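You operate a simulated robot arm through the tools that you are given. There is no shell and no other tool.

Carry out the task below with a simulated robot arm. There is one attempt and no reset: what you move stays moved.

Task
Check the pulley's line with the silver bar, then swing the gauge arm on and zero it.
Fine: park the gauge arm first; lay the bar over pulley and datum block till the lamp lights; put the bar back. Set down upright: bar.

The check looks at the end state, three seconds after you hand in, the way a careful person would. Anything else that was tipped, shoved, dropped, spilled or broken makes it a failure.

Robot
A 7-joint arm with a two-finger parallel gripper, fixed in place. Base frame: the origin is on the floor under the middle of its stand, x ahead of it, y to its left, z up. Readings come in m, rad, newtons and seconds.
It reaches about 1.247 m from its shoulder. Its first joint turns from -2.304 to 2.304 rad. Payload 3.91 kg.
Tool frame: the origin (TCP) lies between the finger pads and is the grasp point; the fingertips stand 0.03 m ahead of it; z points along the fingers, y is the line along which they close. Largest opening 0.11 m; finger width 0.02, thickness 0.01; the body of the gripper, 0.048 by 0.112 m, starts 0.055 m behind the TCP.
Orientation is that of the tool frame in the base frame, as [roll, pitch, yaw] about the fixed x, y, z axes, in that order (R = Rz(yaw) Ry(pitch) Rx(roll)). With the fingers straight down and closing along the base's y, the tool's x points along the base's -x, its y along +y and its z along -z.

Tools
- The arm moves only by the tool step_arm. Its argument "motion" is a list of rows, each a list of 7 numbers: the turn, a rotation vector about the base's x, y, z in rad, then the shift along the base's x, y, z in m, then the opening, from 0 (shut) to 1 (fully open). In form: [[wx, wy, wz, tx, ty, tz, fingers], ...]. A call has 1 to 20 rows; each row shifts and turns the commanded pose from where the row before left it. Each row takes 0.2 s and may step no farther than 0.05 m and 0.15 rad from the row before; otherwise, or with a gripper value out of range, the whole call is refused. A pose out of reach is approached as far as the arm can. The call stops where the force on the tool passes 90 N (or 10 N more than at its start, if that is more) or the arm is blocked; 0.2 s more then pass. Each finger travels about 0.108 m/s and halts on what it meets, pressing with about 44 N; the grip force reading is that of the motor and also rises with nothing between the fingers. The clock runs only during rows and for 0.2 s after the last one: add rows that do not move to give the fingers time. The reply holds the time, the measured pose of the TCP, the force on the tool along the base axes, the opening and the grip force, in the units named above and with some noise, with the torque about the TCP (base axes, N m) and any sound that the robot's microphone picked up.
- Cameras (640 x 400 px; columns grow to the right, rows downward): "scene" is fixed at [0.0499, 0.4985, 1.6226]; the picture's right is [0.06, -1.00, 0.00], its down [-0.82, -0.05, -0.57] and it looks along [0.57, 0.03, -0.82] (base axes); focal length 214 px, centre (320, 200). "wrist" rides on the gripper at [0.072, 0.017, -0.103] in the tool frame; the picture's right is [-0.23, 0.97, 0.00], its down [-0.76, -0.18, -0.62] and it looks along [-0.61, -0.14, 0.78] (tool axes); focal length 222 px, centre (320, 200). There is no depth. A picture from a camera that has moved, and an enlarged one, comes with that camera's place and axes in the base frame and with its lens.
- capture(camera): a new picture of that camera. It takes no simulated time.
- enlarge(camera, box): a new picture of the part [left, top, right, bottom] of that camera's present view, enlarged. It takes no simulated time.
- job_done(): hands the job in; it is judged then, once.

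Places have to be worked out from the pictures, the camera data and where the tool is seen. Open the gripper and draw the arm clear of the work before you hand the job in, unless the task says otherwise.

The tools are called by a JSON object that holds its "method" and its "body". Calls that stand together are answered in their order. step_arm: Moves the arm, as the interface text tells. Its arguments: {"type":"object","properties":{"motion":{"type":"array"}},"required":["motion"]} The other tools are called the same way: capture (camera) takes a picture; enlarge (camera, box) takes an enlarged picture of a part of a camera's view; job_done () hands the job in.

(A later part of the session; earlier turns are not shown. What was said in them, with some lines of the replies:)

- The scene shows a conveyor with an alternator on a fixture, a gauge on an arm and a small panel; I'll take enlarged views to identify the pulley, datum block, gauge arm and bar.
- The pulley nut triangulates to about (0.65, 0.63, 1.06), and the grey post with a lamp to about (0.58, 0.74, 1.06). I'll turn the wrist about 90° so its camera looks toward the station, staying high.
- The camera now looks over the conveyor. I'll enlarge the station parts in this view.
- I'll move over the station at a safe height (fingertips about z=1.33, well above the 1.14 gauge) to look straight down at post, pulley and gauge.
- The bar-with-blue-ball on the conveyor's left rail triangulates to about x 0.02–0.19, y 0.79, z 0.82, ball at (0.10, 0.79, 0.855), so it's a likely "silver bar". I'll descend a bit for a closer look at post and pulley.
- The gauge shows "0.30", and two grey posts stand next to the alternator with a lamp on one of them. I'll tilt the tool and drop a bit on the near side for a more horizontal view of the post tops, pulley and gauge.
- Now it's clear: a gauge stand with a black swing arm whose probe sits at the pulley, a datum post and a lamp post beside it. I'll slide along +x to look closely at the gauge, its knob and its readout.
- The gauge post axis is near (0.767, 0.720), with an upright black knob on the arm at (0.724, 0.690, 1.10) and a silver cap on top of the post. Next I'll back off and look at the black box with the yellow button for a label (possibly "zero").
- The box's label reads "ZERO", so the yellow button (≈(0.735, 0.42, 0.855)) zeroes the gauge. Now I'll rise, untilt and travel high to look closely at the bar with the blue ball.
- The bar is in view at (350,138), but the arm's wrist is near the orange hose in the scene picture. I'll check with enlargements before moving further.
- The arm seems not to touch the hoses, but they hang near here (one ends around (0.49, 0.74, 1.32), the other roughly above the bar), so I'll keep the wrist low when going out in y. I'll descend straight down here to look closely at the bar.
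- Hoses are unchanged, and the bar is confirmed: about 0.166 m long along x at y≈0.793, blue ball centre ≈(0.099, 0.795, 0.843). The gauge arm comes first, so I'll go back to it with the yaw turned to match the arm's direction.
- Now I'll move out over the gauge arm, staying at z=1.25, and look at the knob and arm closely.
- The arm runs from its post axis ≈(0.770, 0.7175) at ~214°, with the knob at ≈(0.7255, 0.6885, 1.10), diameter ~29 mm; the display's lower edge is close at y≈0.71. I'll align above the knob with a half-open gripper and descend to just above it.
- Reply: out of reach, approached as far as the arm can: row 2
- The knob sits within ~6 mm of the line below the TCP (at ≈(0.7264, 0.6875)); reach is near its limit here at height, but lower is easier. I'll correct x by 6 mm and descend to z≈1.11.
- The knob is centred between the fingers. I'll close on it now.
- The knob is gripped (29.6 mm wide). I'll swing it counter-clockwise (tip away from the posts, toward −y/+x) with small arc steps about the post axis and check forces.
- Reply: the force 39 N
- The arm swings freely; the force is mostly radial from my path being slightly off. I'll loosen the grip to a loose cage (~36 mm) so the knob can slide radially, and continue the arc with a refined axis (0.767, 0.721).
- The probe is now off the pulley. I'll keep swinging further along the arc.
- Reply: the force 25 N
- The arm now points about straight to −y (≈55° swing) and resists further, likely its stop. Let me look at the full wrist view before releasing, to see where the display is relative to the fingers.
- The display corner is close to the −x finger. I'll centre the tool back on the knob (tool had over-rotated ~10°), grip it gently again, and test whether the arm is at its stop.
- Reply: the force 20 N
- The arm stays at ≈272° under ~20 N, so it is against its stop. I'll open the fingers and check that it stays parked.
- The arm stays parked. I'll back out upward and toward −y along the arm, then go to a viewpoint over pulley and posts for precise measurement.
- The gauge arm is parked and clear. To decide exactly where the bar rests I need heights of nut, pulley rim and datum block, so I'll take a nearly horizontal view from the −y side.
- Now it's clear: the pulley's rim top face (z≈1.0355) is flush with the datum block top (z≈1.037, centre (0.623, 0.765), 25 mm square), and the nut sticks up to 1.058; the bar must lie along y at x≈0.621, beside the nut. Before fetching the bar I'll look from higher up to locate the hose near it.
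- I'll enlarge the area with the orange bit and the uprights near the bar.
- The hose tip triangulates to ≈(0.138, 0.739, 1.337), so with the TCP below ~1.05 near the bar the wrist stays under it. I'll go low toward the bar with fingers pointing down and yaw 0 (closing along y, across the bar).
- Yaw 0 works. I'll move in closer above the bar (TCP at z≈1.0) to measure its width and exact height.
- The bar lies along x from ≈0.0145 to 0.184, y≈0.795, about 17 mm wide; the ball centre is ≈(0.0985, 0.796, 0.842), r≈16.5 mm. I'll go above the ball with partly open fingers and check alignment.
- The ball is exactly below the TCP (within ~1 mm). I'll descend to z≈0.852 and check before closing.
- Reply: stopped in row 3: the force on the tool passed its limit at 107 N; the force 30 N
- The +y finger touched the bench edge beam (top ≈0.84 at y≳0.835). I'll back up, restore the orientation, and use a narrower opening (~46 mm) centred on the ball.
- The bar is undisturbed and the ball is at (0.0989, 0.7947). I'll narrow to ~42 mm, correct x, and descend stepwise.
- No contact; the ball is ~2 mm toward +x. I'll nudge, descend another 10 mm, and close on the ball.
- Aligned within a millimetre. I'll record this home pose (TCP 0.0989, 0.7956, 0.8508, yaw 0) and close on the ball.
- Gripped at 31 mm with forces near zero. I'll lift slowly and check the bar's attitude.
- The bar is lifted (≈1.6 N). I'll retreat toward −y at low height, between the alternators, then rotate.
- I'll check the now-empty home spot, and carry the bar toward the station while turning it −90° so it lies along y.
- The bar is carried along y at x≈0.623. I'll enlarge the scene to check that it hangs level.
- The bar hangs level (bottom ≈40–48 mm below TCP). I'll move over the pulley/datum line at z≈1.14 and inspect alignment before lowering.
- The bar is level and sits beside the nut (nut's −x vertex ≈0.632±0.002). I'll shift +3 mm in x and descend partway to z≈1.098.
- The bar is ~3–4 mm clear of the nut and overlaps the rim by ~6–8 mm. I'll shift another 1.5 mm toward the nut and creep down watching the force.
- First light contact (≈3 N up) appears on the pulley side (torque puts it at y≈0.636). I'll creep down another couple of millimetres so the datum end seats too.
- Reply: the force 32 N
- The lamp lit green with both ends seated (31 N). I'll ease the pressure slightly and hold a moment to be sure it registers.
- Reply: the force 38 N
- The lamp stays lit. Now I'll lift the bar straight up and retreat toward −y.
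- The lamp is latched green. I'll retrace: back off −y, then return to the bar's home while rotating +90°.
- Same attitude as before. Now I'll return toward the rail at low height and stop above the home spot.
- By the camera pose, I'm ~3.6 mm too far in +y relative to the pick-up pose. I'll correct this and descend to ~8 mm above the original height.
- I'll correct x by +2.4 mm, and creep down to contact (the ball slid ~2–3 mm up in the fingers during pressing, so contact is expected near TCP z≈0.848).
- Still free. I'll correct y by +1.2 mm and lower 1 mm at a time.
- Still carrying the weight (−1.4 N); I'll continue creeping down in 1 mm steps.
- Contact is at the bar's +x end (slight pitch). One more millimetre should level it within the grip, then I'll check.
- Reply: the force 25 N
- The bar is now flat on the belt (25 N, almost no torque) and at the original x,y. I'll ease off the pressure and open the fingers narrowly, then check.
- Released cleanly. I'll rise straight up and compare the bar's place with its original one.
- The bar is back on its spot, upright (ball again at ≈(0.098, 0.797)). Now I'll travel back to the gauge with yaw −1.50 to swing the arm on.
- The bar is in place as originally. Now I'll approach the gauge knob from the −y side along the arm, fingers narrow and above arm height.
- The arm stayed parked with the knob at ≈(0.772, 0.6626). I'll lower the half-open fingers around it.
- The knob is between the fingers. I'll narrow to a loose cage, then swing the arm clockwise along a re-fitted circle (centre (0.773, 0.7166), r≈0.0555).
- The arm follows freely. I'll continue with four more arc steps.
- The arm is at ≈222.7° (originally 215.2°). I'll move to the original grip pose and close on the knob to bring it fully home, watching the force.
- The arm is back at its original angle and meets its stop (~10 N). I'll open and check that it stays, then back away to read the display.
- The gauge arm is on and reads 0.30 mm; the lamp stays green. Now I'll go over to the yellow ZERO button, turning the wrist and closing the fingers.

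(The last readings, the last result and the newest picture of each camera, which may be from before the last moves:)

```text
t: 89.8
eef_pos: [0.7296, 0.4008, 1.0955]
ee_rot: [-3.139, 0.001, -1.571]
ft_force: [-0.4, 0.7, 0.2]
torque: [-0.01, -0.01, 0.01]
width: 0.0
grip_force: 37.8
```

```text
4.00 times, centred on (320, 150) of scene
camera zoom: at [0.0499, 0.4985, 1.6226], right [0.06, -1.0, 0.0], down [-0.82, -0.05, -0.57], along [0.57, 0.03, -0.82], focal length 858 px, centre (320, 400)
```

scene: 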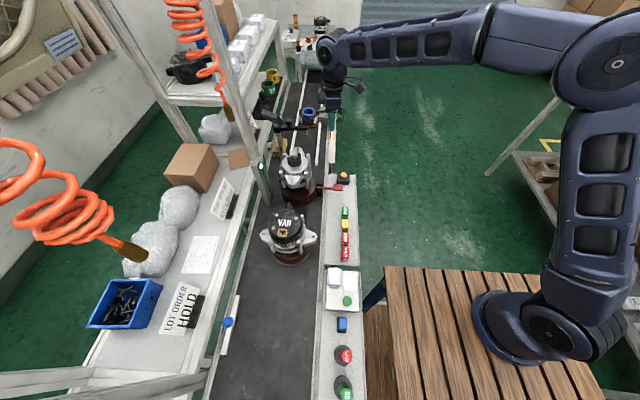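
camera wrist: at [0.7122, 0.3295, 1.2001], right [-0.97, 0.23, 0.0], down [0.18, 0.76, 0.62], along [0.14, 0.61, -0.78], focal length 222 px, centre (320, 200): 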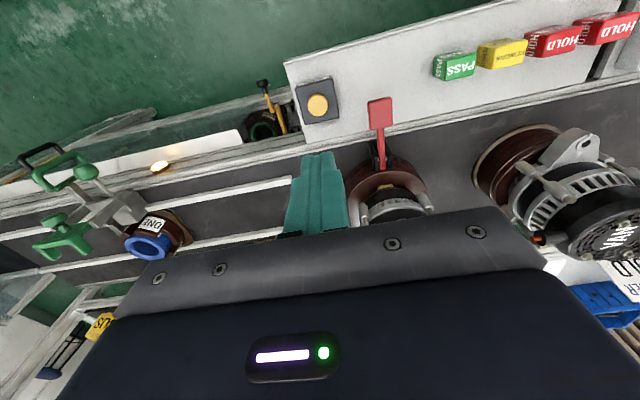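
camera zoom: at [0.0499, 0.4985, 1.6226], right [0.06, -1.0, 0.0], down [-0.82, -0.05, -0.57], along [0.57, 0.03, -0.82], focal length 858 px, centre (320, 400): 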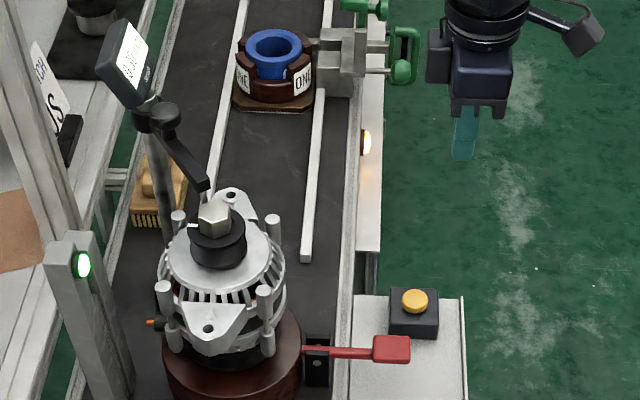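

The button triangulates to ≈(0.737, 0.422, 0.845–0.853). I'll position the closed fingertips above it and check.

{"method": "step_arm", "body": {"motion": [[0, 0, 0, 0.004, 0.0105, -0.03, 0], [0, 0, 0, 0.0035, 0.0105, -0.04, 0], [0, 0, 0, 0, 0, -0.04, 0], [0, 0, 0, 0, 0, -0.04, 0], [0, 0, 0, 0, 0, -0.02, 0], [0, 0, 0, 0, 0, 0, 0]]}}

{"method": "capture", "body": {"camera": "wrist"}}

{"method": "enlarge", "body": {"camera": "wrist", "box": [240, 60, 400, 200]}}

{"method": "enlarge", "body": {"camera": "scene", "box": [310, 130, 380, 190]}}

```text
t: 91.2
eef_pos: [0.7396, 0.4216, 0.9244]
ee_rot: [-3.14, 0.0, -1.57]
ft_force: [0.6, 0.3, 0.4]
torque: [0.01, 0.01, 0.05]
width: 0.0
grip_force: 37.6
```

```text
taken
camera wrist: at [0.7224, 0.3502, 1.0283], right [-0.97, 0.23, 0.0], down [0.18, 0.76, 0.62], along [0.14, 0.61, -0.78], focal length 222 px, centre (320, 200)
```

wrist: 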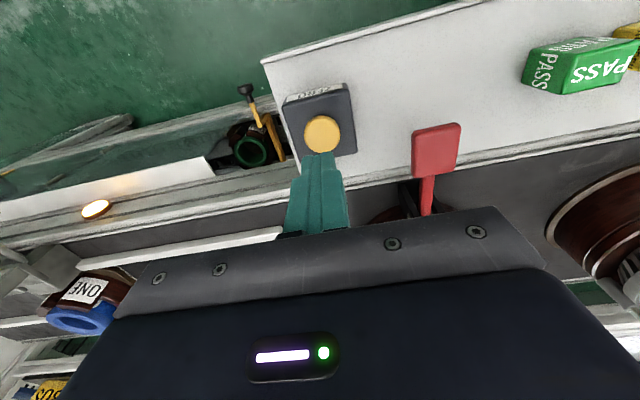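

```text
2.86 times, centred on (320, 130) of wrist
camera zoom: at [0.7224, 0.3502, 1.0283], right [-0.97, 0.23, 0.0], down [0.18, 0.76, 0.62], along [0.14, 0.61, -0.78], focal length 635 px, centre (320, 400)
```

zoom: 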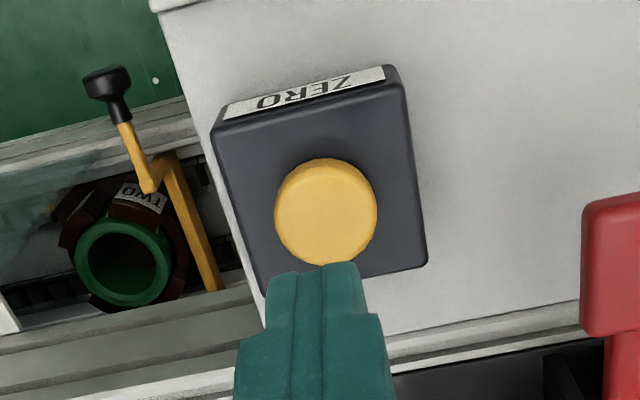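

```text
6.67 times, centred on (345, 160) of scene
camera zoom: at [0.0499, 0.4985, 1.6226], right [0.06, -1.0, 0.0], down [-0.82, -0.05, -0.57], along [0.57, 0.03, -0.82], focal length 1430 px, centre (153, 467)
```

zoom: 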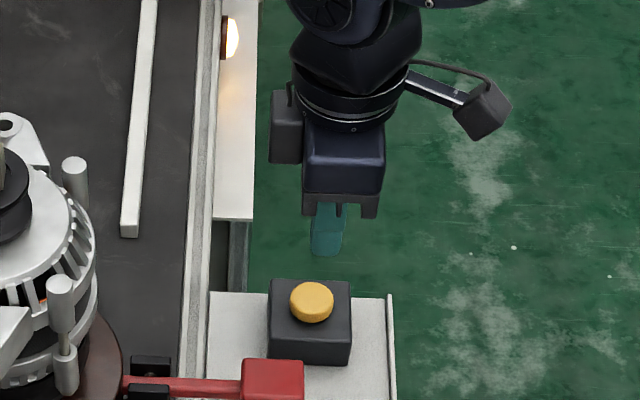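

The button top is at ≈(0.7377, 0.4245, 0.842). I'll align by (−1.8, +2) mm and descend to a few millimetres above, then creep.

{"method": "step_arm", "body": {"motion": [[0, 0, 0, -0.0018, 0.002, -0.015, 0], [0, 0, 0, 0, 0, -0.018, 0], [0, 0, 0, 0, 0, -0.012, 0], [0, 0, 0, 0, 0, 0, 0]]}}

{"method": "step_arm", "body": {"motion": [[0, 0, 0, 0, 0, -0.003, 0], [0, 0, 0, 0, 0, -0.002, 0], [0, 0, 0, 0, 0, 0, 0]]}}

{"method": "enlarge", "body": {"camera": "wrist", "box": [240, 80, 400, 220]}}

{"method": "enlarge", "body": {"camera": "scene", "box": [240, 90, 380, 190]}}

```text
t: 92.2
eef_pos: [0.7384, 0.421, 0.8783]
ee_rot: [-3.14, 0.0, -1.572]
ft_force: [0.9, 0.0, -0.2]
torque: [-0.01, -0.03, 0.0]
width: 0.0002
grip_force: 37.9
```

```text
t: 93.0
eef_pos: [0.7376, 0.4216, 0.8736]
ee_rot: [-3.14, 0.0, -1.572]
ft_force: [0.3, 0.4, 0.8]
torque: [-0.05, -0.02, 0.0]
width: 0.0
grip_force: 37.7
```

```text
2.86 times, centred on (320, 150) of wrist
camera zoom: at [0.7189, 0.3496, 0.9782], right [-0.97, 0.23, 0.0], down [0.18, 0.76, 0.62], along [0.14, 0.61, -0.78], focal length 635 px, centre (320, 343)
```

zoom: 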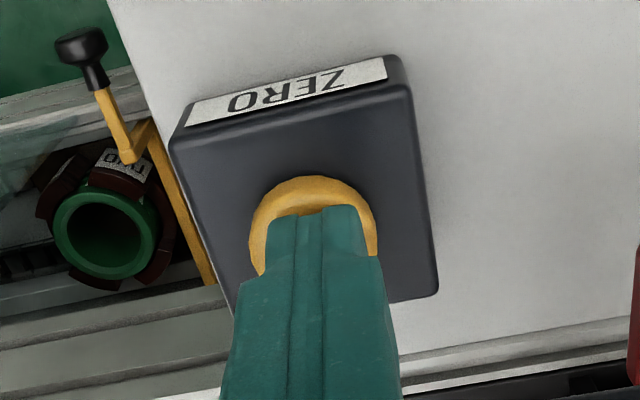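

```text
4.00 times, centred on (310, 140) of scene
camera zoom: at [0.0499, 0.4985, 1.6226], right [0.06, -1.0, 0.0], down [-0.82, -0.05, -0.57], along [0.57, 0.03, -0.82], focal length 858 px, centre (360, 440)
```

zoom: 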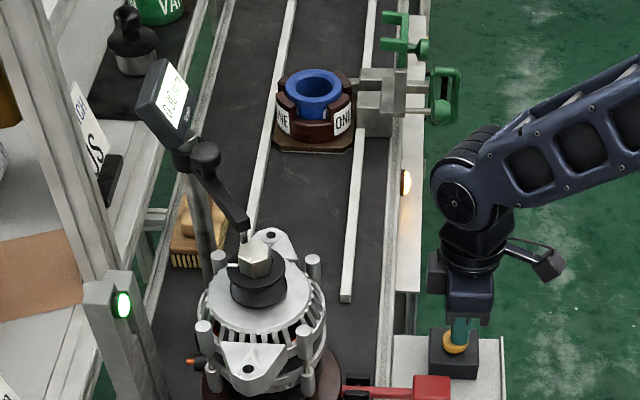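

The fingertips are over the button, just above or touching. I'll press down in 1 mm steps while watching the force and display.

{"method": "step_arm", "body": {"motion": [[0, 0, 0, 0, 0.0005, -0.001, 0], [0, 0, 0, 0, 0.0005, -0.001, 0], [0, 0, 0, 0, 0, 0, 0]]}}

{"method": "step_arm", "body": {"motion": [[0, 0, 0, 0, 0, -0.001, 0], [0, 0, 0, 0, 0, -0.001, 0], [0, 0, 0, 0, 0, 0, 0]]}}

{"method": "enlarge", "body": {"camera": "scene", "box": [260, 95, 310, 135]}}

```text
t: 93.8
eef_pos: [0.7364, 0.4218, 0.8716]
ee_rot: [-3.14, 0.0, -1.572]
ft_force: [-0.6, -0.9, 0.3]
torque: [0.02, 0.03, 0.02]
width: 0.0
grip_force: 37.6
```

```text
t: 94.6
eef_pos: [0.7373, 0.4227, 0.8713]
ee_rot: [-3.141, 0.002, -1.572]
ft_force: [0.4, 1.8, 1.8]
torque: [0.02, 0.03, 0.02]
width: 0.0001
grip_force: 37.8
```

```text
10.00 times, centred on (285, 115) of scene
camera zoom: at [0.0499, 0.4985, 1.6226], right [0.06, -1.0, 0.0], down [-0.82, -0.05, -0.57], along [0.57, 0.03, -0.82], focal length 2145 px, centre (670, 1050)
```

zoom: 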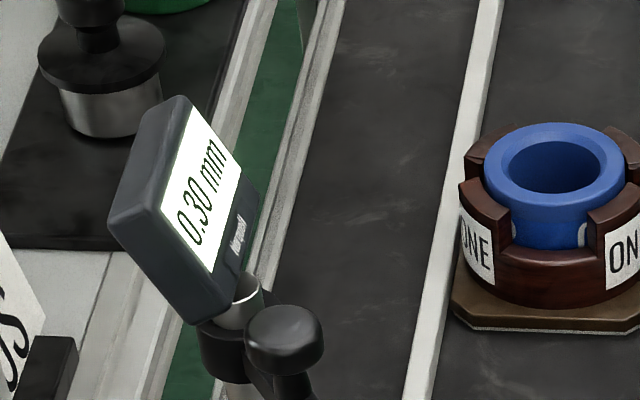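

Light contact is starting; display still 0.30. I'll press a little further.

{"method": "step_arm", "body": {"motion": [[0, 0, 0, 0, 0, -0.001, 0], [0, 0, 0, 0, 0, -0.001, 0], [0, 0, 0, 0, 0, 0, 0]]}}

{"method": "enlarge", "body": {"camera": "scene", "box": [260, 95, 310, 135]}}

```text
t: 95.4
eef_pos: [0.7363, 0.4214, 0.8676]
ee_rot: [-3.14, 0.0, -1.571]
ft_force: [0.6, 1.0, 3.1]
torque: [-0.01, -0.05, -0.03]
width: 0.0
grip_force: 37.5
heard: click
```

```text
10.00 times, centred on (285, 115) of scene
camera zoom: at [0.0499, 0.4985, 1.6226], right [0.06, -1.0, 0.0], down [-0.82, -0.05, -0.57], along [0.57, 0.03, -0.82], focal length 2145 px, centre (670, 1050)
```

zoom: 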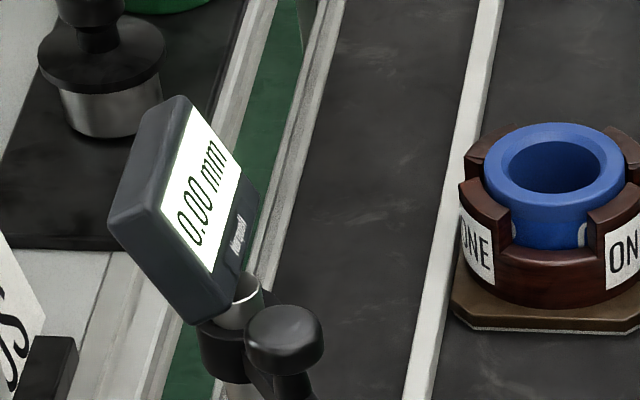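

A click was heard and the display reads 0.00 mm. I'll lift straight off, open the gripper and draw clear.

{"method": "step_arm", "body": {"motion": [[0, 0, 0, 0, 0, 0.01, 0], [0, 0, 0, 0, 0, 0.03, 0], [0, 0, 0, 0, 0, 0.04, 0], [0, 0, 0, 0, -0.01, 0.045, 0.3], [0, 0, 0, -0.02, -0.02, 0.045, 0.6], [0, 0, 0, -0.03, -0.02, 0.045, 1], [0, 0, 0, -0.03, -0.02, 0.045, 1], [0, 0, 0, -0.03, -0.02, 0.045, 1], [0, 0, 0, -0.03, -0.02, 0.045, 1], [0, 0, 0, -0.03, -0.02, 0.045, 1], [0, 0, 0, 0, 0, 0, 1]]}}

{"method": "capture", "body": {"camera": "scene"}}

{"method": "enlarge", "body": {"camera": "scene", "box": [240, 90, 380, 190]}}

{"method": "enlarge", "body": {"camera": "scene", "box": [260, 95, 310, 135]}}

{"method": "enlarge", "body": {"camera": "scene", "box": [190, 280, 260, 370]}}

```text
refused: row 5 steps farther than a row can; nothing moved
```

```text
taken
```

scene: 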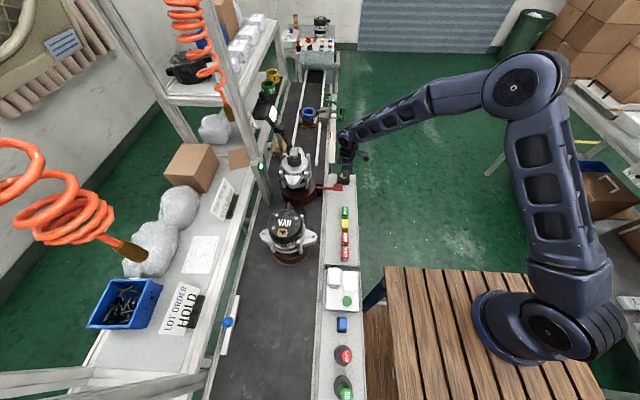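

```text
4.00 times, centred on (310, 140) of scene
camera zoom: at [0.0499, 0.4985, 1.6226], right [0.06, -1.0, 0.0], down [-0.82, -0.05, -0.57], along [0.57, 0.03, -0.82], focal length 858 px, centre (360, 440)
```

zoom: 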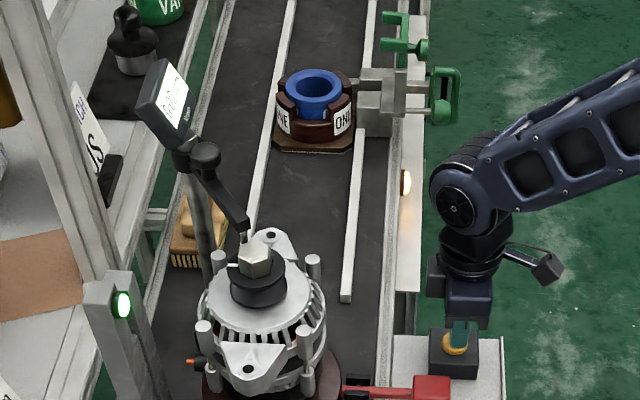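

```text
10.00 times, centred on (285, 115) of scene
camera zoom: at [0.0499, 0.4985, 1.6226], right [0.06, -1.0, 0.0], down [-0.82, -0.05, -0.57], along [0.57, 0.03, -0.82], focal length 2145 px, centre (670, 1050)
```

zoom: 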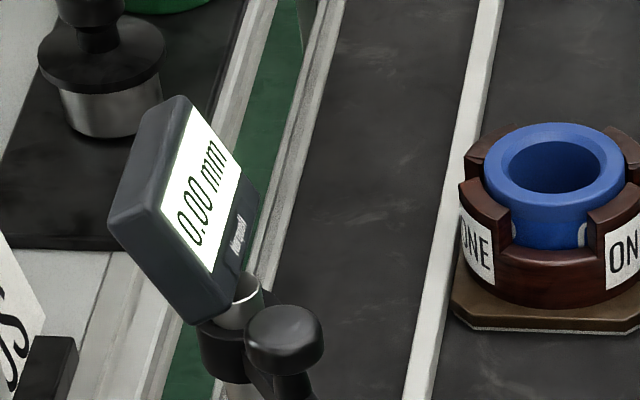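

```text
4.44 times, centred on (225, 325) of scene
camera zoom: at [0.0499, 0.4985, 1.6226], right [0.06, -1.0, 0.0], down [-0.82, -0.05, -0.57], along [0.57, 0.03, -0.82], focal length 953 px, centre (742, -356)
```

zoom: 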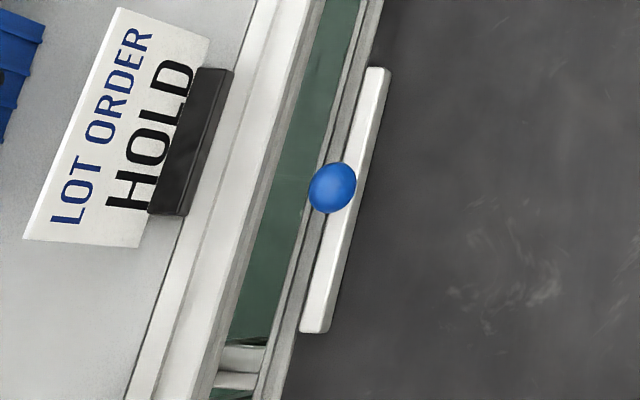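

That retreat was refused for one row's step size and nothing moved. I'll repeat it with smaller steps: straight up first, then away and open.

{"method": "step_arm", "body": {"motion": [[0, 0, 0, 0, 0, 0.01, 0], [0, 0, 0, 0, 0, 0.03, 0], [0, 0, 0, 0, 0, 0.04, 0], [0, 0, 0, 0, -0.01, 0.04, 0.3], [0, 0, 0, -0.02, -0.015, 0.035, 0.6], [0, 0, 0, -0.02, -0.02, 0.035, 1], [0, 0, 0, -0.02, -0.02, 0.035, 1], [0, 0, 0, -0.02, -0.02, 0.035, 1], [0, 0, 0, -0.02, -0.02, 0.035, 1], [0, 0, 0, -0.02, -0.02, 0.035, 1], [0, 0, 0, -0.02, -0.02, 0.02, 1], [0, 0, 0, 0, 0, 0, 1]]}}

{"method": "capture", "body": {"camera": "scene"}}

{"method": "enlarge", "body": {"camera": "scene", "box": [240, 90, 380, 190]}}

{"method": "enlarge", "body": {"camera": "scene", "box": [260, 95, 310, 135]}}

{"method": "capture", "body": {"camera": "wrist"}}

```text
t: 98.0
eef_pos: [0.5955, 0.2786, 1.2211]
ee_rot: [-3.14, -0.001, -1.572]
ft_force: [0.1, 0.0, 0.3]
torque: [0.01, -0.02, 0.02]
width: 0.1101
grip_force: 0.0
```

```text
taken
```

scene: 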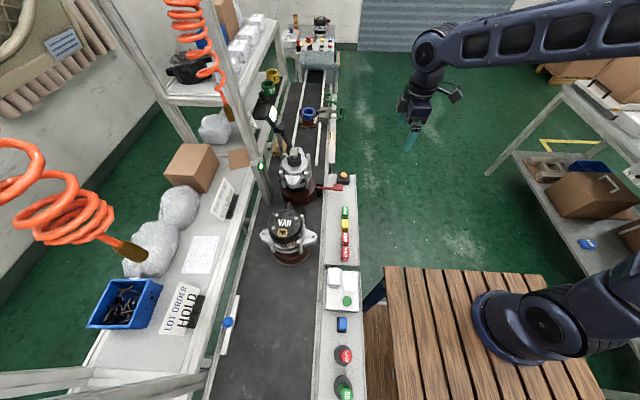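

```text
4.00 times, centred on (310, 140) of scene
camera zoom: at [0.0499, 0.4985, 1.6226], right [0.06, -1.0, 0.0], down [-0.82, -0.05, -0.57], along [0.57, 0.03, -0.82], focal length 858 px, centre (360, 440)
```

zoom: 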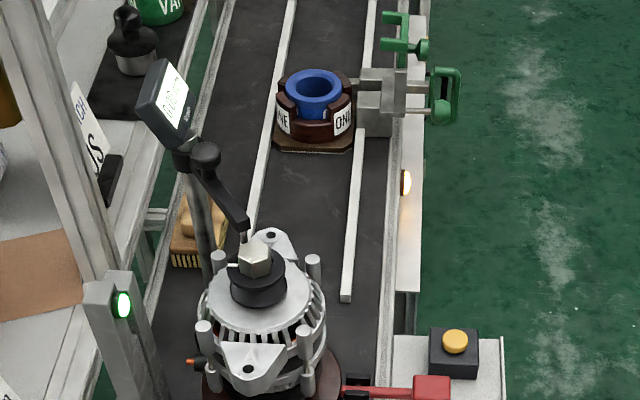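

```text
10.00 times, centred on (285, 115) of scene
camera zoom: at [0.0499, 0.4985, 1.6226], right [0.06, -1.0, 0.0], down [-0.82, -0.05, -0.57], along [0.57, 0.03, -0.82], focal length 2145 px, centre (670, 1050)
```

zoom: 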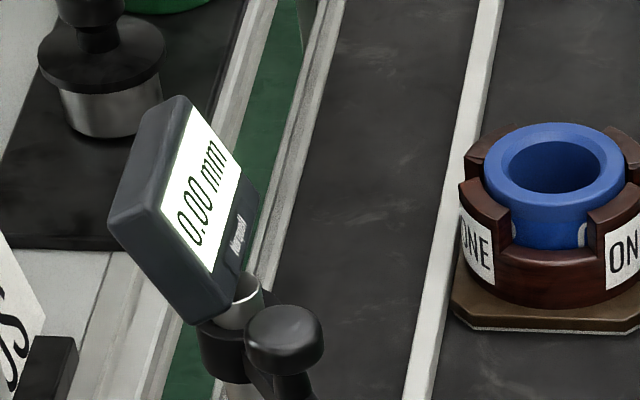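

```text
taken
camera wrist: at [0.5776, 0.2068, 1.3249], right [-0.97, 0.23, 0.0], down [0.18, 0.76, 0.62], along [0.14, 0.61, -0.78], focal length 222 px, centre (320, 200)
```

wrist: 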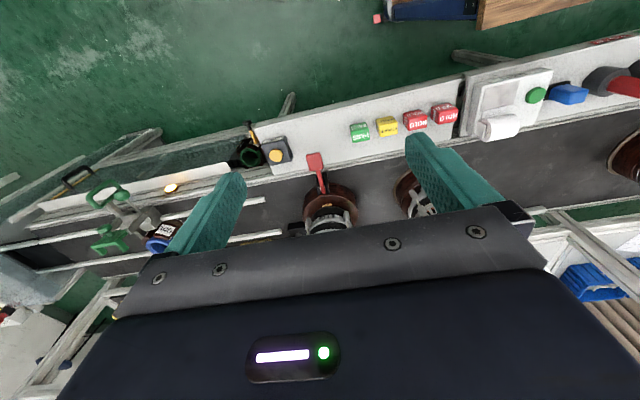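

All checks are good: the gauge arm is on and reads 0.00 mm, the lamp is green, and the bar is back upright on its spot. Nothing else moved, and the gripper is open and clear, so I'll hand in.

{"method": "job_done", "body": {}}

```text
The job is handed in.
```

The job is handed in: the pulley's line was checked with the silver bar, and the gauge arm is swung on and zeroed.

- **Line check:** With the gauge arm parked, I laid the bar over the pulley rim and datum block. The lamp lit green and was still lit at hand-in.
- **Bar:** It is back on its original spot on the belt beside the rail, upright, within a millimetre or so of where it was picked up.
- **Gauge:** The arm is back at its working position. The display went from 0.30 mm to 0.00 mm when I pressed the ZERO button.

While reaching for the bar, a finger touched the edge of the bench and the force limit (107 N) stopped the move. I backed off and used a narrower grip. I saw nothing moved or marked there afterwards.

The gripper is open and the arm is clear of the work. Nothing else looked disturbed in the last pictures.
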